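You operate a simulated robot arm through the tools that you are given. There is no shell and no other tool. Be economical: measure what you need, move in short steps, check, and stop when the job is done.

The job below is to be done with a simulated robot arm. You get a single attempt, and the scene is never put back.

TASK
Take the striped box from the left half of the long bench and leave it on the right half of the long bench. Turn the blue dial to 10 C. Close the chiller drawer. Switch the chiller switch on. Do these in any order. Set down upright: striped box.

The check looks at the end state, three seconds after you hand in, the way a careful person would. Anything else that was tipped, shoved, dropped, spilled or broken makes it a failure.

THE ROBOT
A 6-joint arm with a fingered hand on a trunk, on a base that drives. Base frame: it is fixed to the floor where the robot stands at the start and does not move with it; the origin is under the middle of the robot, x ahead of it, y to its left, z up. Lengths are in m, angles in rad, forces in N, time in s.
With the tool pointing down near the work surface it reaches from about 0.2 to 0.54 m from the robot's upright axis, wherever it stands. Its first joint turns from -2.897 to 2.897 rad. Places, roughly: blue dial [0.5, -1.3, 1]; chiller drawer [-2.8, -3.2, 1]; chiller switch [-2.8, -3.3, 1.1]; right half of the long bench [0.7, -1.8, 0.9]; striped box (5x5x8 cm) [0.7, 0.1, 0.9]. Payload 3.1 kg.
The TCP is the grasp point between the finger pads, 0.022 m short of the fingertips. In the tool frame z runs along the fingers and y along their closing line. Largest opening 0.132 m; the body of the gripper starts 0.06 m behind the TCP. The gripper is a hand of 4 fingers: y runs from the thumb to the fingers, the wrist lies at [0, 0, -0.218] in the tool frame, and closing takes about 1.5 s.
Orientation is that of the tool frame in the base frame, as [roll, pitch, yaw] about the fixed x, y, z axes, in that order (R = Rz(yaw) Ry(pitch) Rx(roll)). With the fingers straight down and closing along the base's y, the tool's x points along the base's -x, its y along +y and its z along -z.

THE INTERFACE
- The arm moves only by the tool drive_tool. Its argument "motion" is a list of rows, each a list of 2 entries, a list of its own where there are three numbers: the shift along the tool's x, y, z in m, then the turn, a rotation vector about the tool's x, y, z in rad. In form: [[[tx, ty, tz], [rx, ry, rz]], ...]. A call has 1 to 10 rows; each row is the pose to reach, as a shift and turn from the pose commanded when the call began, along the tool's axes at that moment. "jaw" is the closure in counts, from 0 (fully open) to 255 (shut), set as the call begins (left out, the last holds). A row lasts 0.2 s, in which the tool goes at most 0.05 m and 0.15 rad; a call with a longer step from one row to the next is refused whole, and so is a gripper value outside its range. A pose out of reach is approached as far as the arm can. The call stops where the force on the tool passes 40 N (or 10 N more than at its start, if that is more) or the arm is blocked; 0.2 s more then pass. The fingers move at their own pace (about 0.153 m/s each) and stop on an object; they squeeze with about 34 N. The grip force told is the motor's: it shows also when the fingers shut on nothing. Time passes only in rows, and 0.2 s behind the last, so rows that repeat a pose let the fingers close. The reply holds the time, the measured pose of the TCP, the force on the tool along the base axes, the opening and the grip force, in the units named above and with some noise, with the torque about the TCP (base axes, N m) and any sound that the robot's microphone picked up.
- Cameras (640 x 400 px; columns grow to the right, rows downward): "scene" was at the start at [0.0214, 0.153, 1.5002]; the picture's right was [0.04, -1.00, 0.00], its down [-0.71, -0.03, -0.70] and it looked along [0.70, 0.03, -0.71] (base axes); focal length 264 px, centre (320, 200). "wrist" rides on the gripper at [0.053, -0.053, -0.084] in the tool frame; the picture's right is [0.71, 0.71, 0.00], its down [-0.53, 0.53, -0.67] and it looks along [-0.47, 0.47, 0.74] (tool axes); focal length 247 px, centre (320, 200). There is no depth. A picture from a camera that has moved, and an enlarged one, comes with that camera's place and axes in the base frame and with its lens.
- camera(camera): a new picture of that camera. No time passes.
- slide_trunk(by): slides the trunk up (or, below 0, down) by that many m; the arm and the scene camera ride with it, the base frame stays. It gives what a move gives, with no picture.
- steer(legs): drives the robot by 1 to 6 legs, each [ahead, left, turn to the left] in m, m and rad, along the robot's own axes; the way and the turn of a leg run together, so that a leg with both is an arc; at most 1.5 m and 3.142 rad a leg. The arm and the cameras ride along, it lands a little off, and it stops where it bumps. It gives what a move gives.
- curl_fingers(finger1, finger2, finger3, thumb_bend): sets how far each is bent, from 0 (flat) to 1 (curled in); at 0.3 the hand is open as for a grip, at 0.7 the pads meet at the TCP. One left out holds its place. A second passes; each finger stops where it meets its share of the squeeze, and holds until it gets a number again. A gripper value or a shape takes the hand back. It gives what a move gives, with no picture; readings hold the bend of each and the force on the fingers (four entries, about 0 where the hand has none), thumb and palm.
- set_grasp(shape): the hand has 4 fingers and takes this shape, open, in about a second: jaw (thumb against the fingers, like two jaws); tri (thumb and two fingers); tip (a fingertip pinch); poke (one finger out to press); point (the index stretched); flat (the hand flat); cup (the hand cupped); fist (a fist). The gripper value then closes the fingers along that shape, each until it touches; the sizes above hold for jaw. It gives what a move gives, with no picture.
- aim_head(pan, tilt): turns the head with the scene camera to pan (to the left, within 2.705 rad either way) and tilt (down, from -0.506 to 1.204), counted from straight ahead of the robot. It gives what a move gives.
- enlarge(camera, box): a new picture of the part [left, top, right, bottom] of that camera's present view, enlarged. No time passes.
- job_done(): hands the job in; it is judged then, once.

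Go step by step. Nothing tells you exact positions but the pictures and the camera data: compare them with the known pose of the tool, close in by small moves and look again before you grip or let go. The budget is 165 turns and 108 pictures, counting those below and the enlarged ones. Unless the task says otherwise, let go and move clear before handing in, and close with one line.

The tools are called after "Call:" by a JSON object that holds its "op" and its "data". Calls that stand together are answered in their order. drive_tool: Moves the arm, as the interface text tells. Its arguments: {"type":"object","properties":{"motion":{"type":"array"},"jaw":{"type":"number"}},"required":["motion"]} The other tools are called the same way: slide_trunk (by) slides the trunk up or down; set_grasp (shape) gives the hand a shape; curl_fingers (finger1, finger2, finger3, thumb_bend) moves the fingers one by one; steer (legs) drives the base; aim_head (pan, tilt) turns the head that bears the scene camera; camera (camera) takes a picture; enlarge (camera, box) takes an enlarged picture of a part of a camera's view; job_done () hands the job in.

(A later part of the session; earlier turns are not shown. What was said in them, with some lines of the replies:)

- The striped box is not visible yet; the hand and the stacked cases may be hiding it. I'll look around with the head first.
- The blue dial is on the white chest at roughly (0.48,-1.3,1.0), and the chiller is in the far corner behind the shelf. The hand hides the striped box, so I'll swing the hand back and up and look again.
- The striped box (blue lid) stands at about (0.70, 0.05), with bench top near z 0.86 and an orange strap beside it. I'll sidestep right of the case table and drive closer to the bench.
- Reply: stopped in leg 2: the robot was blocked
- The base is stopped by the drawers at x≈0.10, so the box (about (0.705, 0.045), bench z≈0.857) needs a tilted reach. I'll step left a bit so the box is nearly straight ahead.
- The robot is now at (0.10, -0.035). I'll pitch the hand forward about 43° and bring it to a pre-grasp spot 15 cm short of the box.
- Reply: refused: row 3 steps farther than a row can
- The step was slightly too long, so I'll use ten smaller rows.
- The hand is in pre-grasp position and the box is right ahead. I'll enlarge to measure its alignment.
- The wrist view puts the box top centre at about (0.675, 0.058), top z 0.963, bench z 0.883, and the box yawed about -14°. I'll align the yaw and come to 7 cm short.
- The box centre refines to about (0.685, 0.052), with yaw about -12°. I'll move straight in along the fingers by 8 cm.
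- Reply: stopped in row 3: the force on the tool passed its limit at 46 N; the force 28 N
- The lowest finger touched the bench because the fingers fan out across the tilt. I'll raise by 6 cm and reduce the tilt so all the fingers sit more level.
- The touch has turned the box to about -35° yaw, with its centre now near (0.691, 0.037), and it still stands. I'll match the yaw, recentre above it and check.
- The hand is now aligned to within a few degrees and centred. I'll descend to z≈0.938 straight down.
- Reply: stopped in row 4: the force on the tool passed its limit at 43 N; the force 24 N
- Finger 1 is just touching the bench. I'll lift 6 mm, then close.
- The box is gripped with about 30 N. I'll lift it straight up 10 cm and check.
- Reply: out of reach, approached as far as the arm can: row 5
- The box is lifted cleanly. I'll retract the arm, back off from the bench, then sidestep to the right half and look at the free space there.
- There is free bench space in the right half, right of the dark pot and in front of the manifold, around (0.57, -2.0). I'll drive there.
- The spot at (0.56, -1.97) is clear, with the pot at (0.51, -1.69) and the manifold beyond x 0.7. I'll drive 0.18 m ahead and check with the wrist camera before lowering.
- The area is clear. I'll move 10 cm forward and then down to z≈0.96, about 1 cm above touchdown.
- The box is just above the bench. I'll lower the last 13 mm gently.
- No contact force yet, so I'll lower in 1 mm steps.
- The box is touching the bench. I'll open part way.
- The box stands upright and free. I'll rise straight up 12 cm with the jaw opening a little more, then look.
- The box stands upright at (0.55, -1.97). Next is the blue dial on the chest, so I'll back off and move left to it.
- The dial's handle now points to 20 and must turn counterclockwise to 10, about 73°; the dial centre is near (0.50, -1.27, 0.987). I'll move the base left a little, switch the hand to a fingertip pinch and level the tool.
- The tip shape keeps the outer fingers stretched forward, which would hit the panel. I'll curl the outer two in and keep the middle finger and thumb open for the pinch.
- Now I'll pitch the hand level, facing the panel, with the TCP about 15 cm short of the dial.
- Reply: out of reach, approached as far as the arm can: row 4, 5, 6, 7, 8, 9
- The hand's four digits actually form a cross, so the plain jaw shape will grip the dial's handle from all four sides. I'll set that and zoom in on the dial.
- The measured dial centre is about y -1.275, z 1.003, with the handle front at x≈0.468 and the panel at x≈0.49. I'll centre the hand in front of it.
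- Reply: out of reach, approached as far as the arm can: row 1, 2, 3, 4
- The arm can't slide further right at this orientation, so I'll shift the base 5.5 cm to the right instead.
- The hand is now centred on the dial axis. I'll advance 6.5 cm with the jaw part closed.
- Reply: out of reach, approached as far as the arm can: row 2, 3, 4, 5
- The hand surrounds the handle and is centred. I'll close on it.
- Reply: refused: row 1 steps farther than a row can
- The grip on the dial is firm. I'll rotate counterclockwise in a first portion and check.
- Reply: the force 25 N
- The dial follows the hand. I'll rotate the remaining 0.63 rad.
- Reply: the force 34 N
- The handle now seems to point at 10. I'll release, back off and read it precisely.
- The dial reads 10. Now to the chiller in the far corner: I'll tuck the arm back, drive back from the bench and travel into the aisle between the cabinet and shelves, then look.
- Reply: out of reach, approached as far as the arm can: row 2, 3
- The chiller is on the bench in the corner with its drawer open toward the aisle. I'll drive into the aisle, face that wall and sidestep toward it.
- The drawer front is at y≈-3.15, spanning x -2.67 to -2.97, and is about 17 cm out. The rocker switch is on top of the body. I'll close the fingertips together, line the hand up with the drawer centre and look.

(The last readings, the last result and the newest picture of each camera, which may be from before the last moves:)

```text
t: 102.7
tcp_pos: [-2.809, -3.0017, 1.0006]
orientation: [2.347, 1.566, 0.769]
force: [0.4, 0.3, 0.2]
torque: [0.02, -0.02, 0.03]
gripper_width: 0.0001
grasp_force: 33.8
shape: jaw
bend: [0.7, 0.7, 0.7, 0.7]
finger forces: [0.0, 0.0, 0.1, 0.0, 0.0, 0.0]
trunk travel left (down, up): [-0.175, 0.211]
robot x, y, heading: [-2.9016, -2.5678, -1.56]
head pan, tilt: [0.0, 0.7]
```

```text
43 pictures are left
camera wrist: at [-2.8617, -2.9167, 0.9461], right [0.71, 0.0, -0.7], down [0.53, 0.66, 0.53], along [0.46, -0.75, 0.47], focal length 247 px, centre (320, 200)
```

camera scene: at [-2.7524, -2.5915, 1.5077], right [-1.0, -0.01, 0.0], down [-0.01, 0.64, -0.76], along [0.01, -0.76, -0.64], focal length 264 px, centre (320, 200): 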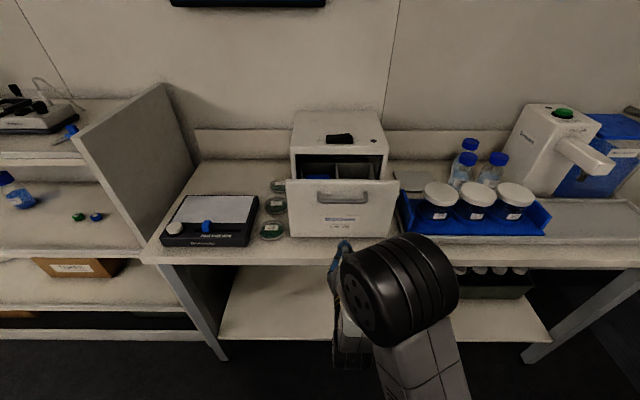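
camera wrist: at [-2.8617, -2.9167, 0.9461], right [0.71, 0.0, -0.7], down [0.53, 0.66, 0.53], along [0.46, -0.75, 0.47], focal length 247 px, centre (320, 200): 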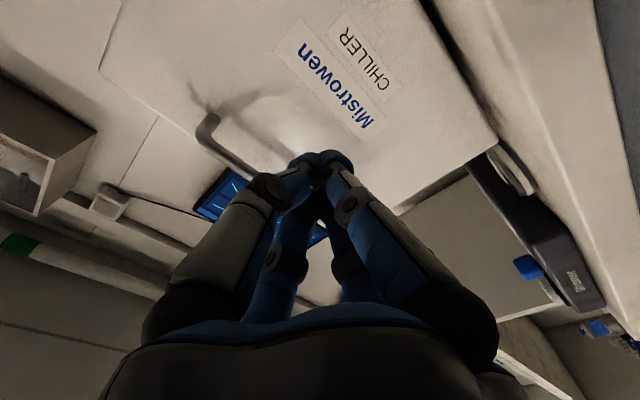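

The hand is centred on the drawer front and below the handle. I'll push forward in steps.

Call:
{"op": "drive_tool", "data": {"motion": [[[0, 0, 0.03], [0, 0, 0]], [[0, 0, 0.06], [0, 0, 0]], [[0, 0, 0.09], [0, 0, 0]], [[0, 0, 0.11], [0, 0, 0]], [[0, 0, 0.125], [0, 0, 0]], [[0, 0, 0.14], [0, 0, 0]], [[0, 0, 0.155], [0, 0, 0]]]}}

Call:
{"op": "camera", "data": {"camera": "scene"}}

```text
t: 104.3
tcp_pos: [-2.8119, -3.1584, 1.0008]
orientation: [2.827, 1.565, 1.246]
force: [-0.1, 0.2, 0.1]
torque: [-0.01, 0.0, 0.01]
gripper_width: 0.0
grasp_force: 33.8
shape: jaw
bend: [0.7, 0.7, 0.7, 0.7]
finger forces: [0.1, 0.0, 0.0, 0.1, 0.0, 0.0]
trunk travel left (down, up): [-0.175, 0.211]
robot x, y, heading: [-2.8996, -2.5698, -1.561]
head pan, tilt: [0.0, 0.7]
```

```text
42 pictures are left
camera scene: at [-2.7525, -2.592, 1.5076], right [-1.0, -0.01, 0.0], down [-0.01, 0.64, -0.76], along [0.01, -0.76, -0.64], focal length 264 px, centre (320, 200)
```

scene: 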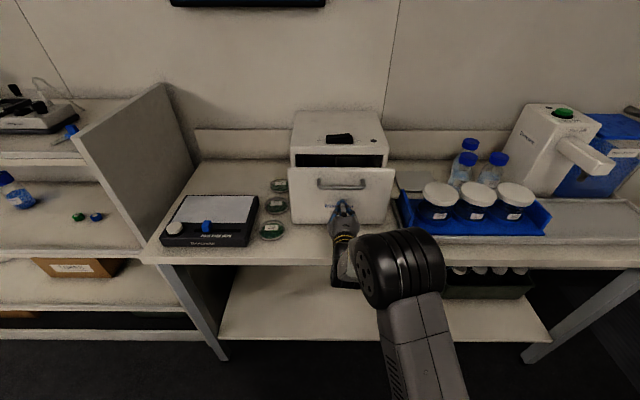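

The drawer is sliding in. I'll continue until it stops.

Call:
{"op": "drive_tool", "data": {"motion": [[[0, 0, 0.015], [0, 0, 0]], [[0, 0, 0.03], [0, 0, 0]], [[0, 0, 0.045], [0, 0, 0]], [[0, 0, 0.06], [0, 0, 0]], [[0, 0, 0.075], [0, 0, 0]], [[0, 0, 0.09], [0, 0, 0]], [[0, 0, 0.105], [0, 0, 0]], [[0, 0, 0.12], [0, 0, 0]], [[0, 0, 0.13], [0, 0, 0]], [[0, 0, 0.14], [0, 0, 0]]]}}

Call:
{"op": "camera", "data": {"camera": "scene"}}

```text
t: 105.9
tcp_pos: [-2.8129, -3.2469, 1.0004]
orientation: [3.07, 1.563, 1.491]
force: [-2.2, 40.3, 6.5]
torque: [-0.28, -0.03, 0.04]
gripper_width: 0.0
grasp_force: 33.8
shape: jaw
bend: [0.7, 0.7, 0.7, 0.7]
finger forces: [0.1, 0.0, 0.0, 0.1, 0.0, 0.1]
trunk travel left (down, up): [-0.175, 0.211]
robot x, y, heading: [-2.8983, -2.5716, -1.561]
head pan, tilt: [0.0, 0.7]
stopped in row 7: the force on the tool passed its limit at 58 N (the readings are from after the stop); the commanded pose is now the measured one
```

```text
41 pictures are left
camera scene: at [-2.7535, -2.58, 1.508], right [-1.0, -0.01, 0.0], down [-0.01, 0.64, -0.77], along [0.01, -0.77, -0.64], focal length 264 px, centre (320, 200)
```

scene: 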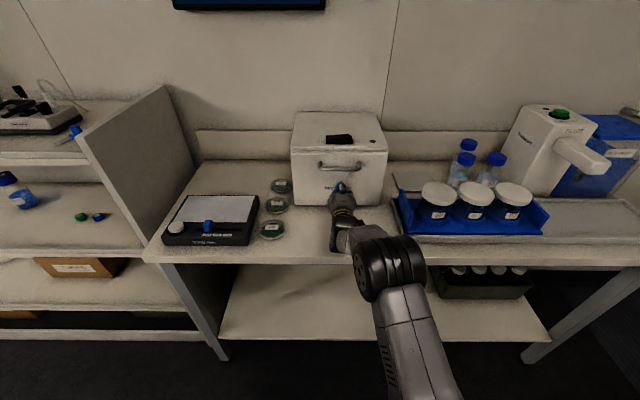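

The drawer looks closed. I'll zoom in to confirm that and to see the switch.

Call:
{"op": "enlarge", "data": {"camera": "scene", "box": [280, 100, 400, 215]}}

Call:
{"op": "enlarge", "data": {"camera": "scene", "box": [310, 115, 390, 160]}}

```text
3.48 times, centred on (340, 158) of scene
camera zoom: at [-2.7535, -2.58, 1.508], right [-1.0, -0.01, 0.0], down [-0.01, 0.64, -0.77], along [0.01, -0.77, -0.64], focal length 918 px, centre (250, 348)
```

zoom: 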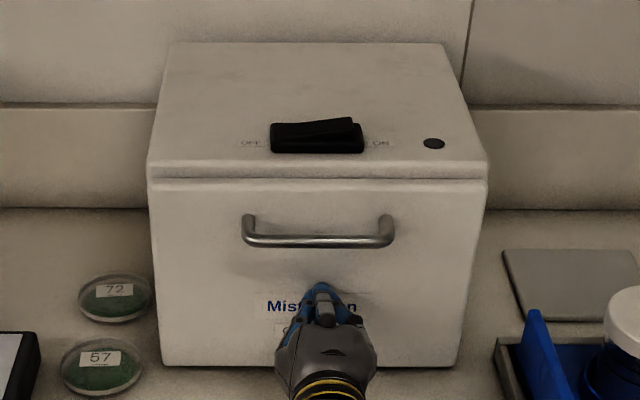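

```text
8.00 times, centred on (350, 138) of scene
camera zoom: at [-2.7535, -2.58, 1.508], right [-1.0, -0.01, 0.0], down [-0.01, 0.64, -0.77], along [0.01, -0.77, -0.64], focal length 2110 px, centre (80, 700)
```

zoom: 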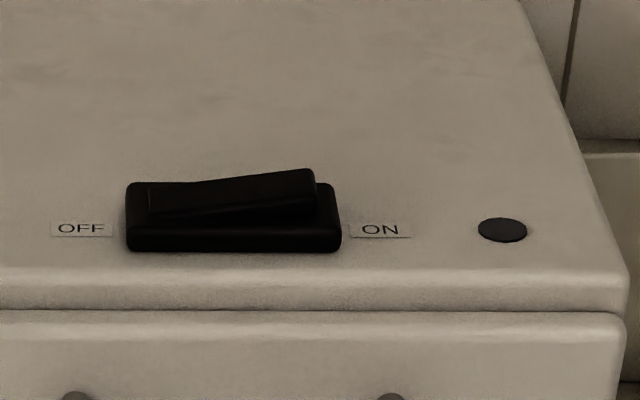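

The drawer is closed flush and the switch is OFF, with the ON end (toward -x) raised at about (-2.827, -3.32, 1.15). I'll retreat from the drawer, rise and take the poke shape.

Call:
{"op": "drive_tool", "data": {"motion": [[[0, 0, -0.04], [0, 0, 0]], [[0, 0, -0.08], [0, 0, 0]], [[0, 0, -0.12], [0, 0, 0]], [[-0.04, 0, -0.14], [0, 0, 0]], [[-0.08, 0, -0.14], [0, 0, 0]], [[-0.12, 0, -0.14], [0, 0, 0]], [[-0.16, 0, -0.14], [0, 0, 0]], [[-0.2, 0, -0.14], [0, 0, 0]], [[-0.2, 0, -0.14], [0, 0, 0]]]}}

Call:
{"op": "set_grasp", "data": {"shape": "poke"}}

Call:
{"op": "camera", "data": {"camera": "wrist"}}

Call:
{"op": "camera", "data": {"camera": "scene"}}

```text
t: 107.9
tcp_pos: [-2.8116, -3.1178, 1.1964]
orientation: [-3.14, 1.554, 1.563]
force: [-0.6, -0.6, 0.4]
torque: [0.02, 0.04, 0.03]
gripper_width: 0.0002
grasp_force: 34.0
shape: jaw
bend: [0.7, 0.7, 0.7, 0.7]
finger forces: [0.0, 0.0, 0.0, 0.0, 0.0, 0.0]
trunk travel left (down, up): [-0.175, 0.211]
robot x, y, heading: [-2.9003, -2.5693, -1.564]
head pan, tilt: [0.0, 0.7]
```

```text
t: 108.8
tcp_pos: [-2.8102, -3.1178, 1.194]
orientation: [-3.14, 1.555, 1.565]
force: [0.9, 0.7, -0.3]
torque: [0.01, 0.0, 0.03]
gripper_width: 0.0001
grasp_force: 0.1
shape: poke
bend: [1.0, 1.0, 1.0, 0.91]
finger forces: [0.0, 0.1, 0.1, 0.0, 0.1, 0.0]
trunk travel left (down, up): [-0.175, 0.211]
robot x, y, heading: [-2.9008, -2.5668, -1.563]
head pan, tilt: [0.0, 0.7]
```

```text
38 pictures are left
camera wrist: at [-2.863, -3.0321, 1.1422], right [0.71, 0.01, -0.71], down [0.53, 0.65, 0.54], along [0.47, -0.76, 0.46], focal length 247 px, centre (320, 200)
```

wrist: 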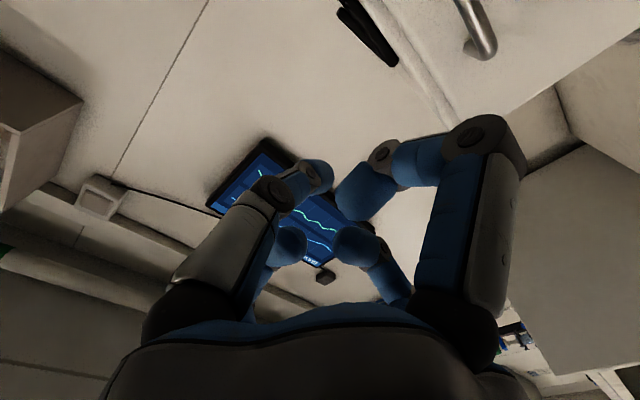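

```text
37 pictures are left
camera scene: at [-2.7525, -2.5908, 1.5077], right [-1.0, -0.01, 0.0], down [-0.01, 0.64, -0.76], along [0.01, -0.76, -0.64], focal length 264 px, centre (320, 200)
```

scene: 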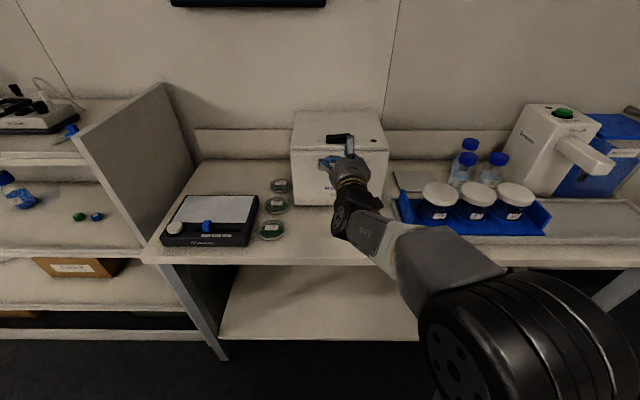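

I'll make a narrow two-finger tip instead: thumb and middle finger closed at the TCP, the others curled away.

Call:
{"op": "curl_fingers", "data": {"finger1": 1, "finger2": 0.68, "finger3": 1, "thumb_bend": 0.68}}

Call:
{"op": "camera", "data": {"camera": "wrist"}}

```text
t: 109.8
tcp_pos: [-2.8097, -3.1182, 1.1958]
orientation: [-3.141, 1.554, 1.563]
force: [0.0, 0.3, 0.4]
torque: [-0.02, 0.02, -0.02]
gripper_width: 0.0084
grasp_force: 0.0
shape: fingers
bend: [0.95, 0.86, 0.95, 0.68]
finger forces: [0.0, 0.1, 0.1, 0.0, 0.1, 0.0]
trunk travel left (down, up): [-0.175, 0.211]
robot x, y, heading: [-2.9044, -2.566, -1.565]
head pan, tilt: [0.0, 0.7]
```

```text
36 pictures are left
camera wrist: at [-2.863, -3.0321, 1.1423], right [0.71, 0.01, -0.71], down [0.53, 0.66, 0.54], along [0.47, -0.76, 0.46], focal length 247 px, centre (320, 200)
```

wrist: 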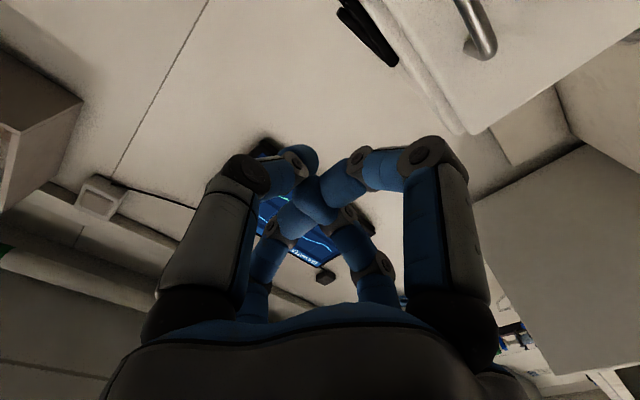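

The hand kept its closed value, which is why the poke shape curled up. I'll open it first, then set poke again.

Call:
{"op": "drive_tool", "data": {"motion": [[[0, 0, -0.02], [0, 0, 0]], [[0, 0, -0.04], [0, 0, 0]], [[0, 0, -0.04], [0, 0, 0]], [[0, 0, -0.04], [0, 0, 0]], [[0, 0, -0.04], [0, 0, 0]], [[0, 0, -0.04], [0, 0, 0]]], "jaw": 0}}

Call:
{"op": "set_grasp", "data": {"shape": "poke"}}

Call:
{"op": "camera", "data": {"camera": "wrist"}}

```text
t: 111.2
tcp_pos: [-2.8106, -3.0762, 1.1976]
orientation: [-3.136, 1.556, 1.567]
force: [-0.2, -0.2, -0.3]
torque: [-0.04, -0.04, -0.01]
gripper_width: 0.1261
grasp_force: 0.1
shape: jaw
bend: [0.27, 0.27, 0.27, 0.26]
finger forces: [0.1, 0.1, 0.0, 0.0, 0.0, 0.1]
trunk travel left (down, up): [-0.175, 0.211]
robot x, y, heading: [-2.9038, -2.5675, -1.564]
head pan, tilt: [0.0, 0.7]
```

```text
t: 112.1
tcp_pos: [-2.8106, -3.0763, 1.1991]
orientation: [-3.137, 1.554, 1.568]
force: [0.5, -0.4, -0.6]
torque: [0.0, -0.02, 0.01]
gripper_width: 0.0001
grasp_force: 0.1
shape: poke
bend: [1.0, 1.0, 1.0, 0.91]
finger forces: [0.0, 0.0, 0.0, 0.0, 0.0, 0.0]
trunk travel left (down, up): [-0.175, 0.211]
robot x, y, heading: [-2.9012, -2.5657, -1.569]
head pan, tilt: [0.0, 0.7]
```

```text
35 pictures are left
camera wrist: at [-2.8628, -2.9914, 1.1455], right [0.71, 0.01, -0.71], down [0.53, 0.66, 0.54], along [0.47, -0.76, 0.46], focal length 247 px, centre (320, 200)
```

wrist: 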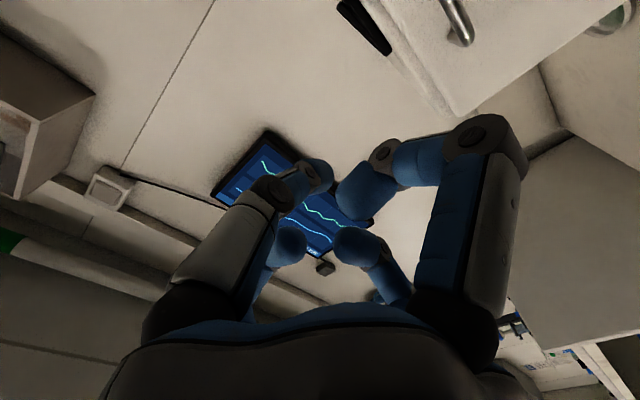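

Here the poke shape leaves the thumb as the forward digit. I'll straighten the thumb a bit so its tip sits just beyond the TCP.

Call:
{"op": "curl_fingers", "data": {"finger1": 1, "finger2": 1, "finger3": 1, "thumb_bend": 0.66}}

Call:
{"op": "camera", "data": {"camera": "wrist"}}

```text
t: 113.1
tcp_pos: [-2.8101, -3.0774, 1.1985]
orientation: [-3.136, 1.554, 1.568]
force: [-0.1, 0.1, 0.1]
torque: [-0.01, -0.01, -0.02]
gripper_width: 0.0128
grasp_force: 0.1
shape: fingers
bend: [0.97, 0.98, 0.97, 0.66]
finger forces: [0.0, 0.0, 0.1, 0.0, 0.0, 0.1]
trunk travel left (down, up): [-0.175, 0.211]
robot x, y, heading: [-2.9029, -2.5701, -1.561]
head pan, tilt: [0.0, 0.7]
```

```text
34 pictures are left
camera wrist: at [-2.8628, -2.9914, 1.1455], right [0.71, 0.01, -0.71], down [0.53, 0.66, 0.54], along [0.47, -0.76, 0.46], focal length 247 px, centre (320, 200)
```

wrist: 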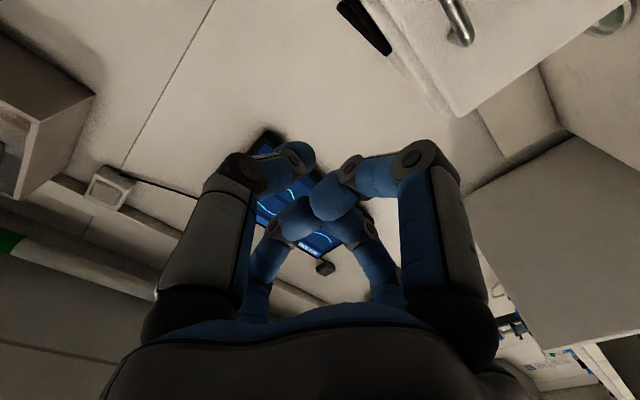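

The thumb is now the lone forward digit, tip just beyond the TCP. I'll raise the trunk 10 cm, drive slightly closer and tilt the hand downward above the switch.

Call:
{"op": "slide_trunk", "data": {"by": 0.1}}

Call:
{"op": "steer", "data": {"legs": [[0.1, 0, 0]]}}

Call:
{"op": "drive_tool", "data": {"motion": [[[0, 0, 0], [0, 0.13, 0]], [[0, 0, 0.01], [0, 0.26, 0]], [[0, 0, 0.02], [0, 0.39, 0]], [[0, 0, 0.03], [0, 0.52, 0]], [[0, 0, 0.04], [0, 0.65, 0]], [[0, 0, 0.05], [0, 0.77, 0]], [[0, 0, 0.05], [0, 0.77, 0]]]}}

Call:
{"op": "camera", "data": {"camera": "scene"}}

Call:
{"op": "camera", "data": {"camera": "wrist"}}

```text
t: 114.5
tcp_pos: [-2.8111, -3.0773, 1.2976]
orientation: [-3.135, 1.555, 1.57]
force: [0.8, 1.2, -0.6]
torque: [0.01, 0.02, 0.02]
gripper_width: 0.0128
grasp_force: 0.1
shape: fingers
bend: [0.97, 0.98, 0.97, 0.66]
finger forces: [0.0, 0.1, 0.0, 0.1, 0.0, 0.1]
trunk travel left (down, up): [-0.275, 0.111]
robot x, y, heading: [-2.9, -2.569, -1.56]
head pan, tilt: [0.0, 0.7]
```

```text
t: 115.6
tcp_pos: [-2.8115, -3.1748, 1.2966]
orientation: [-3.139, 1.555, 1.559]
force: [0.6, -0.6, -0.1]
torque: [0.0, -0.02, 0.01]
gripper_width: 0.0128
grasp_force: 0.0
shape: fingers
bend: [0.97, 0.98, 0.97, 0.66]
finger forces: [0.1, 0.1, 0.1, 0.1, 0.0, 0.0]
trunk travel left (down, up): [-0.275, 0.111]
robot x, y, heading: [-2.9037, -2.6656, -1.566]
head pan, tilt: [0.0, 0.7]
```

```text
t: 117.2
tcp_pos: [-2.8116, -3.2219, 1.2978]
orientation: [3.141, 0.785, 1.561]
force: [0.2, 0.0, -0.2]
torque: [0.02, -0.03, 0.0]
gripper_width: 0.0128
grasp_force: 0.0
shape: fingers
bend: [0.97, 0.98, 0.97, 0.66]
finger forces: [0.0, 0.0, 0.0, 0.0, 0.0, 0.0]
trunk travel left (down, up): [-0.275, 0.111]
robot x, y, heading: [-2.9002, -2.6665, -1.565]
head pan, tilt: [0.0, 0.7]
```

```text
33 pictures are left
camera scene: at [-2.7519, -2.688, 1.6068], right [-1.0, -0.01, 0.0], down [0.0, 0.64, -0.77], along [0.0, -0.77, -0.64], focal length 264 px, centre (320, 200)
```

scene: 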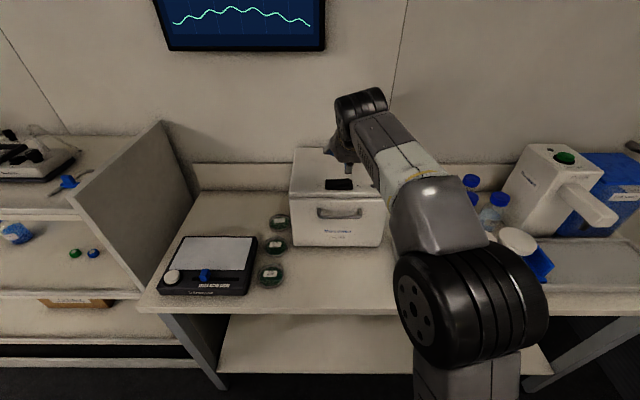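

```text
32 pictures are left
camera wrist: at [-2.8635, -3.1248, 1.3187], right [0.71, 0.49, -0.5], down [0.53, 0.09, 0.84], along [0.46, -0.86, -0.19], focal length 247 px, centre (320, 200)
```

wrist: 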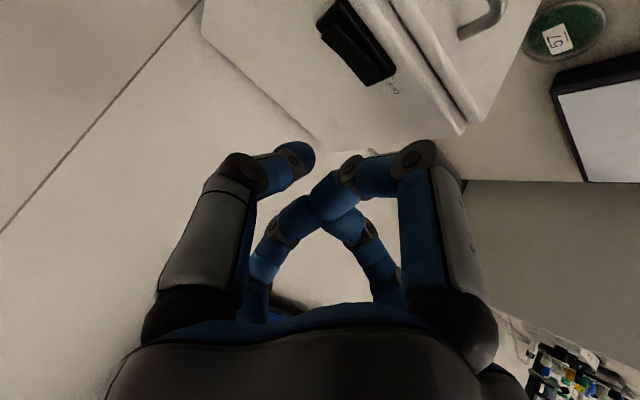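

Call:
{"op": "enlarge", "data": {"camera": "wrist", "box": [290, 0, 430, 110]}}

Call:
{"op": "enlarge", "data": {"camera": "scene", "box": [290, 140, 390, 210]}}

```text
3.64 times, centred on (360, 55) of wrist
camera zoom: at [-2.8635, -3.1248, 1.3187], right [0.71, 0.49, -0.5], down [0.53, 0.09, 0.84], along [0.46, -0.86, -0.19], focal length 898 px, centre (174, 727)
```

zoom: 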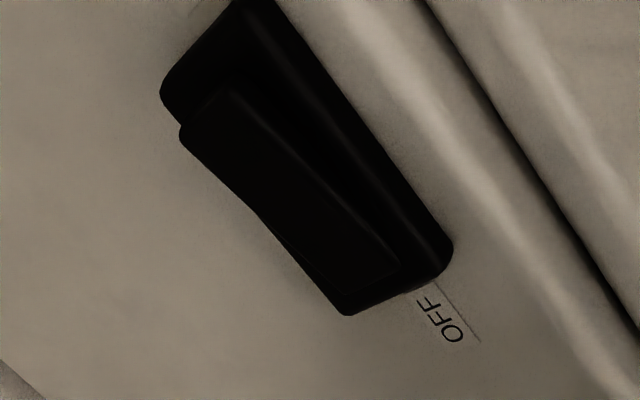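

```text
5.71 times, centred on (340, 175) of scene
camera zoom: at [-2.7519, -2.688, 1.6068], right [-1.0, -0.01, 0.0], down [0.0, 0.64, -0.77], along [0.0, -0.77, -0.64], focal length 1507 px, centre (206, 343)
```

zoom: 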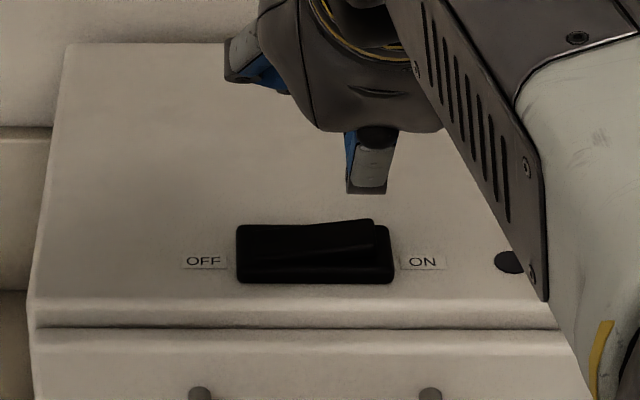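

The raised ON end is near (-2.835, -3.32, 1.15). I'll raise the trunk a bit more, steepen the hand and position the thumb tip about 4.5 cm above the ON end.

Call:
{"op": "slide_trunk", "data": {"by": 0.1}}

Call:
{"op": "drive_tool", "data": {"motion": [[[0.012, -0.002, 0.032], [0, 0.03, 0]], [[0.024, -0.004, 0.064], [0, 0.06, 0]], [[0.036, -0.006, 0.096], [0, 0.09, 0]], [[0.048, -0.008, 0.128], [0, 0.12, 0]], [[0.06, -0.01, 0.16], [0, 0.15, 0]], [[0.07, -0.01, 0.189], [0, 0.185, 0]], [[0.07, -0.01, 0.189], [0, 0.185, 0]]]}}

Call:
{"op": "enlarge", "data": {"camera": "wrist", "box": [240, 0, 460, 200]}}

Call:
{"op": "camera", "data": {"camera": "scene"}}

```text
t: 118.5
tcp_pos: [-2.8115, -3.2223, 1.3992]
orientation: [-3.141, 0.785, 1.559]
force: [0.1, 0.1, 0.0]
torque: [0.0, 0.04, -0.01]
gripper_width: 0.0127
grasp_force: 0.1
shape: fingers
bend: [0.97, 0.98, 0.97, 0.66]
finger forces: [0.0, 0.0, 0.0, 0.0, 0.1, 0.1]
trunk travel left (down, up): [-0.375, 0.011]
robot x, y, heading: [-2.9046, -2.6633, -1.566]
head pan, tilt: [0.0, 0.7]
```

```text
t: 120.1
tcp_pos: [-2.8241, -3.3066, 1.2168]
orientation: [-3.141, 0.601, 1.557]
force: [-0.9, 0.1, -0.1]
torque: [-0.03, -0.01, 0.01]
gripper_width: 0.0126
grasp_force: 0.1
shape: fingers
bend: [0.97, 0.98, 0.97, 0.66]
finger forces: [0.0, 0.0, 0.0, 0.1, 0.0, 0.1]
trunk travel left (down, up): [-0.375, 0.011]
robot x, y, heading: [-2.9022, -2.6669, -1.564]
head pan, tilt: [0.0, 0.7]
```

```text
2.00 times, centred on (350, 100) of wrist
camera zoom: at [-2.8753, -3.215, 1.2543], right [0.71, 0.58, -0.4], down [0.53, -0.06, 0.85], along [0.46, -0.82, -0.35], focal length 494 px, centre (260, 400)
```

zoom: 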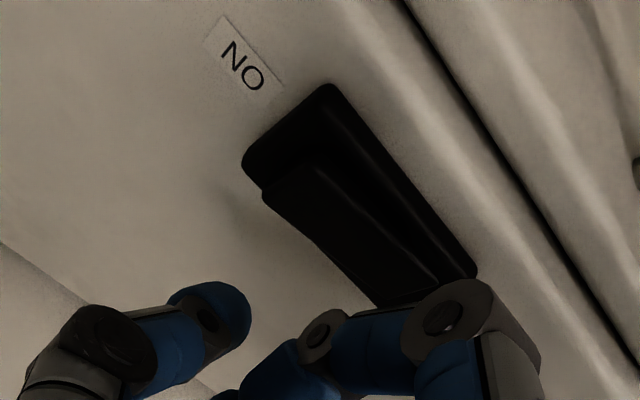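

```text
28 pictures are left
camera scene: at [-2.7519, -2.6881, 1.7074], right [-1.0, -0.01, 0.0], down [0.0, 0.64, -0.77], along [0.0, -0.77, -0.64], focal length 264 px, centre (320, 200)
```

scene: 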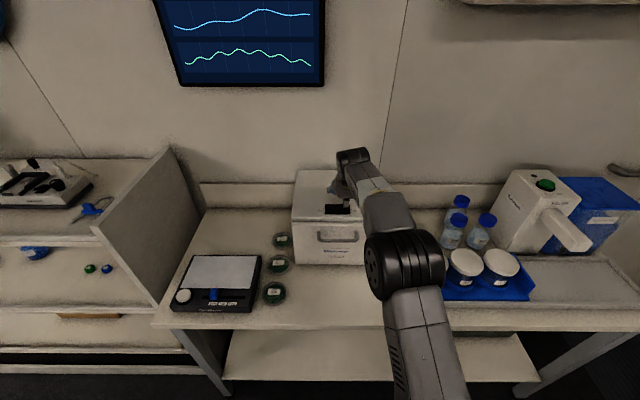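

The thumb tip is above (-2.834, -3.313), almost over the ON end. I'll shift slightly and press straight down in small steps.

Call:
{"op": "drive_tool", "data": {"motion": [[[-0.005, 0.005, 0.0034], [0, 0, 0]], [[0.0063, 0.005, 0.0199], [0, 0, 0]], [[0.0148, 0.005, 0.0323], [0, 0, 0]], [[0.0176, 0.005, 0.0364], [0, 0, 0]], [[0.0204, 0.005, 0.0405], [0, 0, 0]], [[0.0232, 0.005, 0.0446], [0, 0, 0]]]}}

Call:
{"op": "enlarge", "data": {"camera": "scene", "box": [280, 140, 400, 240]}}

```text
t: 121.5
tcp_pos: [-2.8167, -3.3146, 1.164]
orientation: [3.141, 0.599, 1.56]
force: [0.3, 0.7, 0.0]
torque: [0.0, 0.0, 0.02]
gripper_width: 0.0129
grasp_force: 0.1
shape: fingers
bend: [0.97, 0.98, 0.97, 0.66]
finger forces: [0.1, 0.0, 0.0, 0.0, 0.0, 0.0]
trunk travel left (down, up): [-0.375, 0.011]
robot x, y, heading: [-2.8996, -2.6668, -1.565]
head pan, tilt: [0.0, 0.7]
heard: click
```

```text
4.00 times, centred on (340, 190) of scene
camera zoom: at [-2.7518, -2.6892, 1.7074], right [-1.0, -0.01, 0.0], down [0.0, 0.64, -0.76], along [0.0, -0.76, -0.64], focal length 1055 px, centre (240, 240)
```

zoom: 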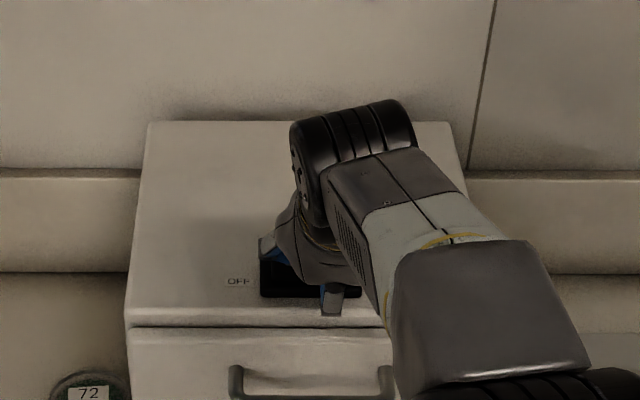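

A click was heard. I'll lift straight up, back away and verify the switch and drawer.

Call:
{"op": "drive_tool", "data": {"motion": [[[-0.017, 0, -0.025], [0, 0, 0]], [[-0.034, 0, -0.05], [0, 0, 0]], [[-0.051, 0, -0.075], [0, 0, 0]], [[-0.068, 0, -0.1], [0, 0, 0]]]}}

Call:
{"op": "steer", "data": {"legs": [[-0.25, 0, 0]]}}

Call:
{"op": "camera", "data": {"camera": "scene"}}

```text
t: 122.5
tcp_pos: [-2.8163, -3.3079, 1.2806]
orientation: [3.141, 0.595, 1.56]
force: [0.6, -0.4, 1.3]
torque: [0.02, 0.0, 0.01]
gripper_width: 0.0127
grasp_force: 0.1
shape: fingers
bend: [0.97, 0.98, 0.97, 0.66]
finger forces: [0.0, 0.0, 0.0, 0.0, 0.1, 0.1]
out of reach, approached as far as the arm can: row 4
trunk travel left (down, up): [-0.375, 0.011]
robot x, y, heading: [-2.8966, -2.666, -1.564]
head pan, tilt: [0.0, 0.7]
```

```text
t: 124.4
tcp_pos: [-2.8165, -3.0541, 1.282]
orientation: [-3.141, 0.602, 1.561]
force: [-0.7, 1.0, 0.5]
torque: [-0.04, -0.01, -0.01]
gripper_width: 0.0127
grasp_force: 0.0
shape: fingers
bend: [0.97, 0.98, 0.97, 0.66]
finger forces: [0.1, 0.0, 0.0, 0.0, 0.1, 0.1]
trunk travel left (down, up): [-0.375, 0.011]
robot x, y, heading: [-2.9, -2.4147, -1.56]
head pan, tilt: [0.0, 0.7]
```

```text
26 pictures are left
camera scene: at [-2.7537, -2.436, 1.7074], right [-1.0, -0.01, 0.0], down [-0.01, 0.64, -0.77], along [0.01, -0.77, -0.64], focal length 264 px, centre (320, 200)
```

scene: 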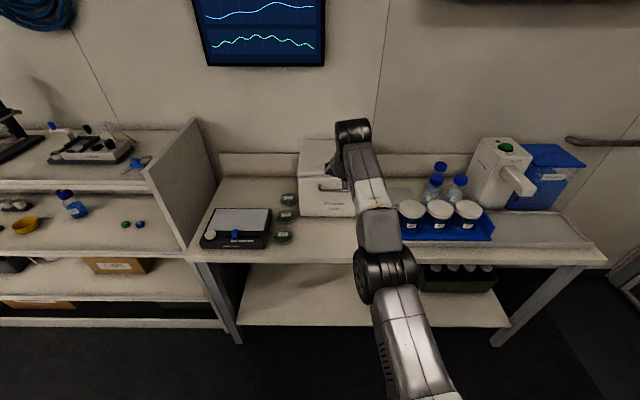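

The arm blocks the view, so I'll sidestep left and turn the head.

Call:
{"op": "steer", "data": {"legs": [[0, 0.35, 0]]}}

Call:
{"op": "aim_head", "data": {"pan": -0.3, "tilt": 0.7}}

Call:
{"op": "camera", "data": {"camera": "scene"}}

```text
t: 126.6
tcp_pos: [-2.4684, -3.0517, 1.2821]
orientation: [-3.14, 0.598, 1.563]
force: [-0.6, -0.4, 0.0]
torque: [0.0, 0.0, 0.01]
gripper_width: 0.0128
grasp_force: 0.0
shape: fingers
bend: [0.97, 0.98, 0.97, 0.66]
finger forces: [0.0, 0.0, 0.2, 0.1, 0.0, 0.0]
trunk travel left (down, up): [-0.375, 0.011]
robot x, y, heading: [-2.552, -2.4102, -1.562]
head pan, tilt: [0.0, 0.7]
```

```text
t: 127.4
tcp_pos: [-2.4691, -3.0513, 1.2805]
orientation: [-3.141, 0.599, 1.561]
force: [0.6, 0.1, 0.3]
torque: [0.0, -0.03, -0.01]
gripper_width: 0.0128
grasp_force: 0.0
shape: fingers
bend: [0.97, 0.98, 0.97, 0.66]
finger forces: [0.1, 0.1, 0.1, 0.1, 0.0, 0.0]
trunk travel left (down, up): [-0.375, 0.011]
robot x, y, heading: [-2.5513, -2.4109, -1.566]
head pan, tilt: [-0.3, 0.7]
```

```text
25 pictures are left
camera scene: at [-2.4311, -2.43, 1.7074], right [-0.96, 0.29, 0.0], down [0.18, 0.62, -0.76], along [-0.22, -0.73, -0.64], focal length 264 px, centre (320, 200)
```

scene: 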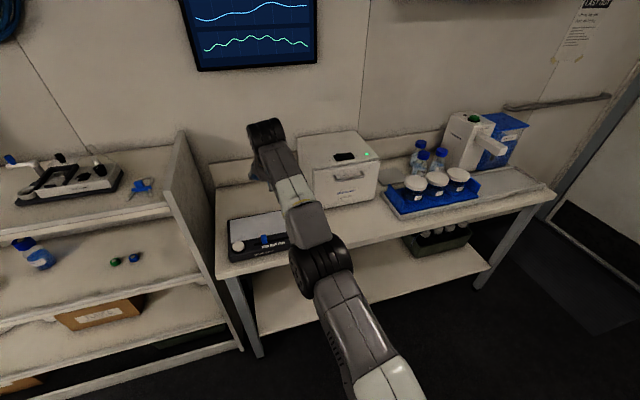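

Call:
{"op": "enlarge", "data": {"camera": "scene", "box": [290, 120, 390, 215]}}

```text
4.21 times, centred on (340, 168) of scene
camera zoom: at [-2.4311, -2.43, 1.7074], right [-0.96, 0.29, 0.0], down [0.18, 0.62, -0.76], along [-0.22, -0.73, -0.64], focal length 1111 px, centre (236, 337)
```

zoom: 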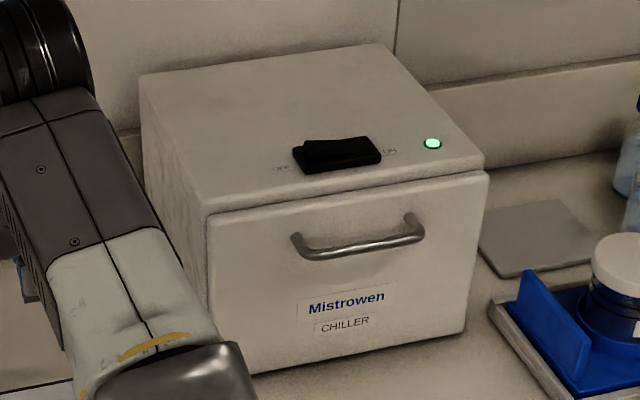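

The switch is on with the green lamp lit, the drawer is shut, the dial reads 10, and the striped box stood upright on the right half of the bench. The hand is clear of everything, so I'm handing in.

Call:
{"op": "job_done", "data": {}}

```text
The job is handed in.
```

All four steps are done and the job is handed in: the striped box is upright on the right half of the long bench, the blue dial is at 10 °C, the chiller drawer is closed, and the chiller switch is on with its lamp lit.
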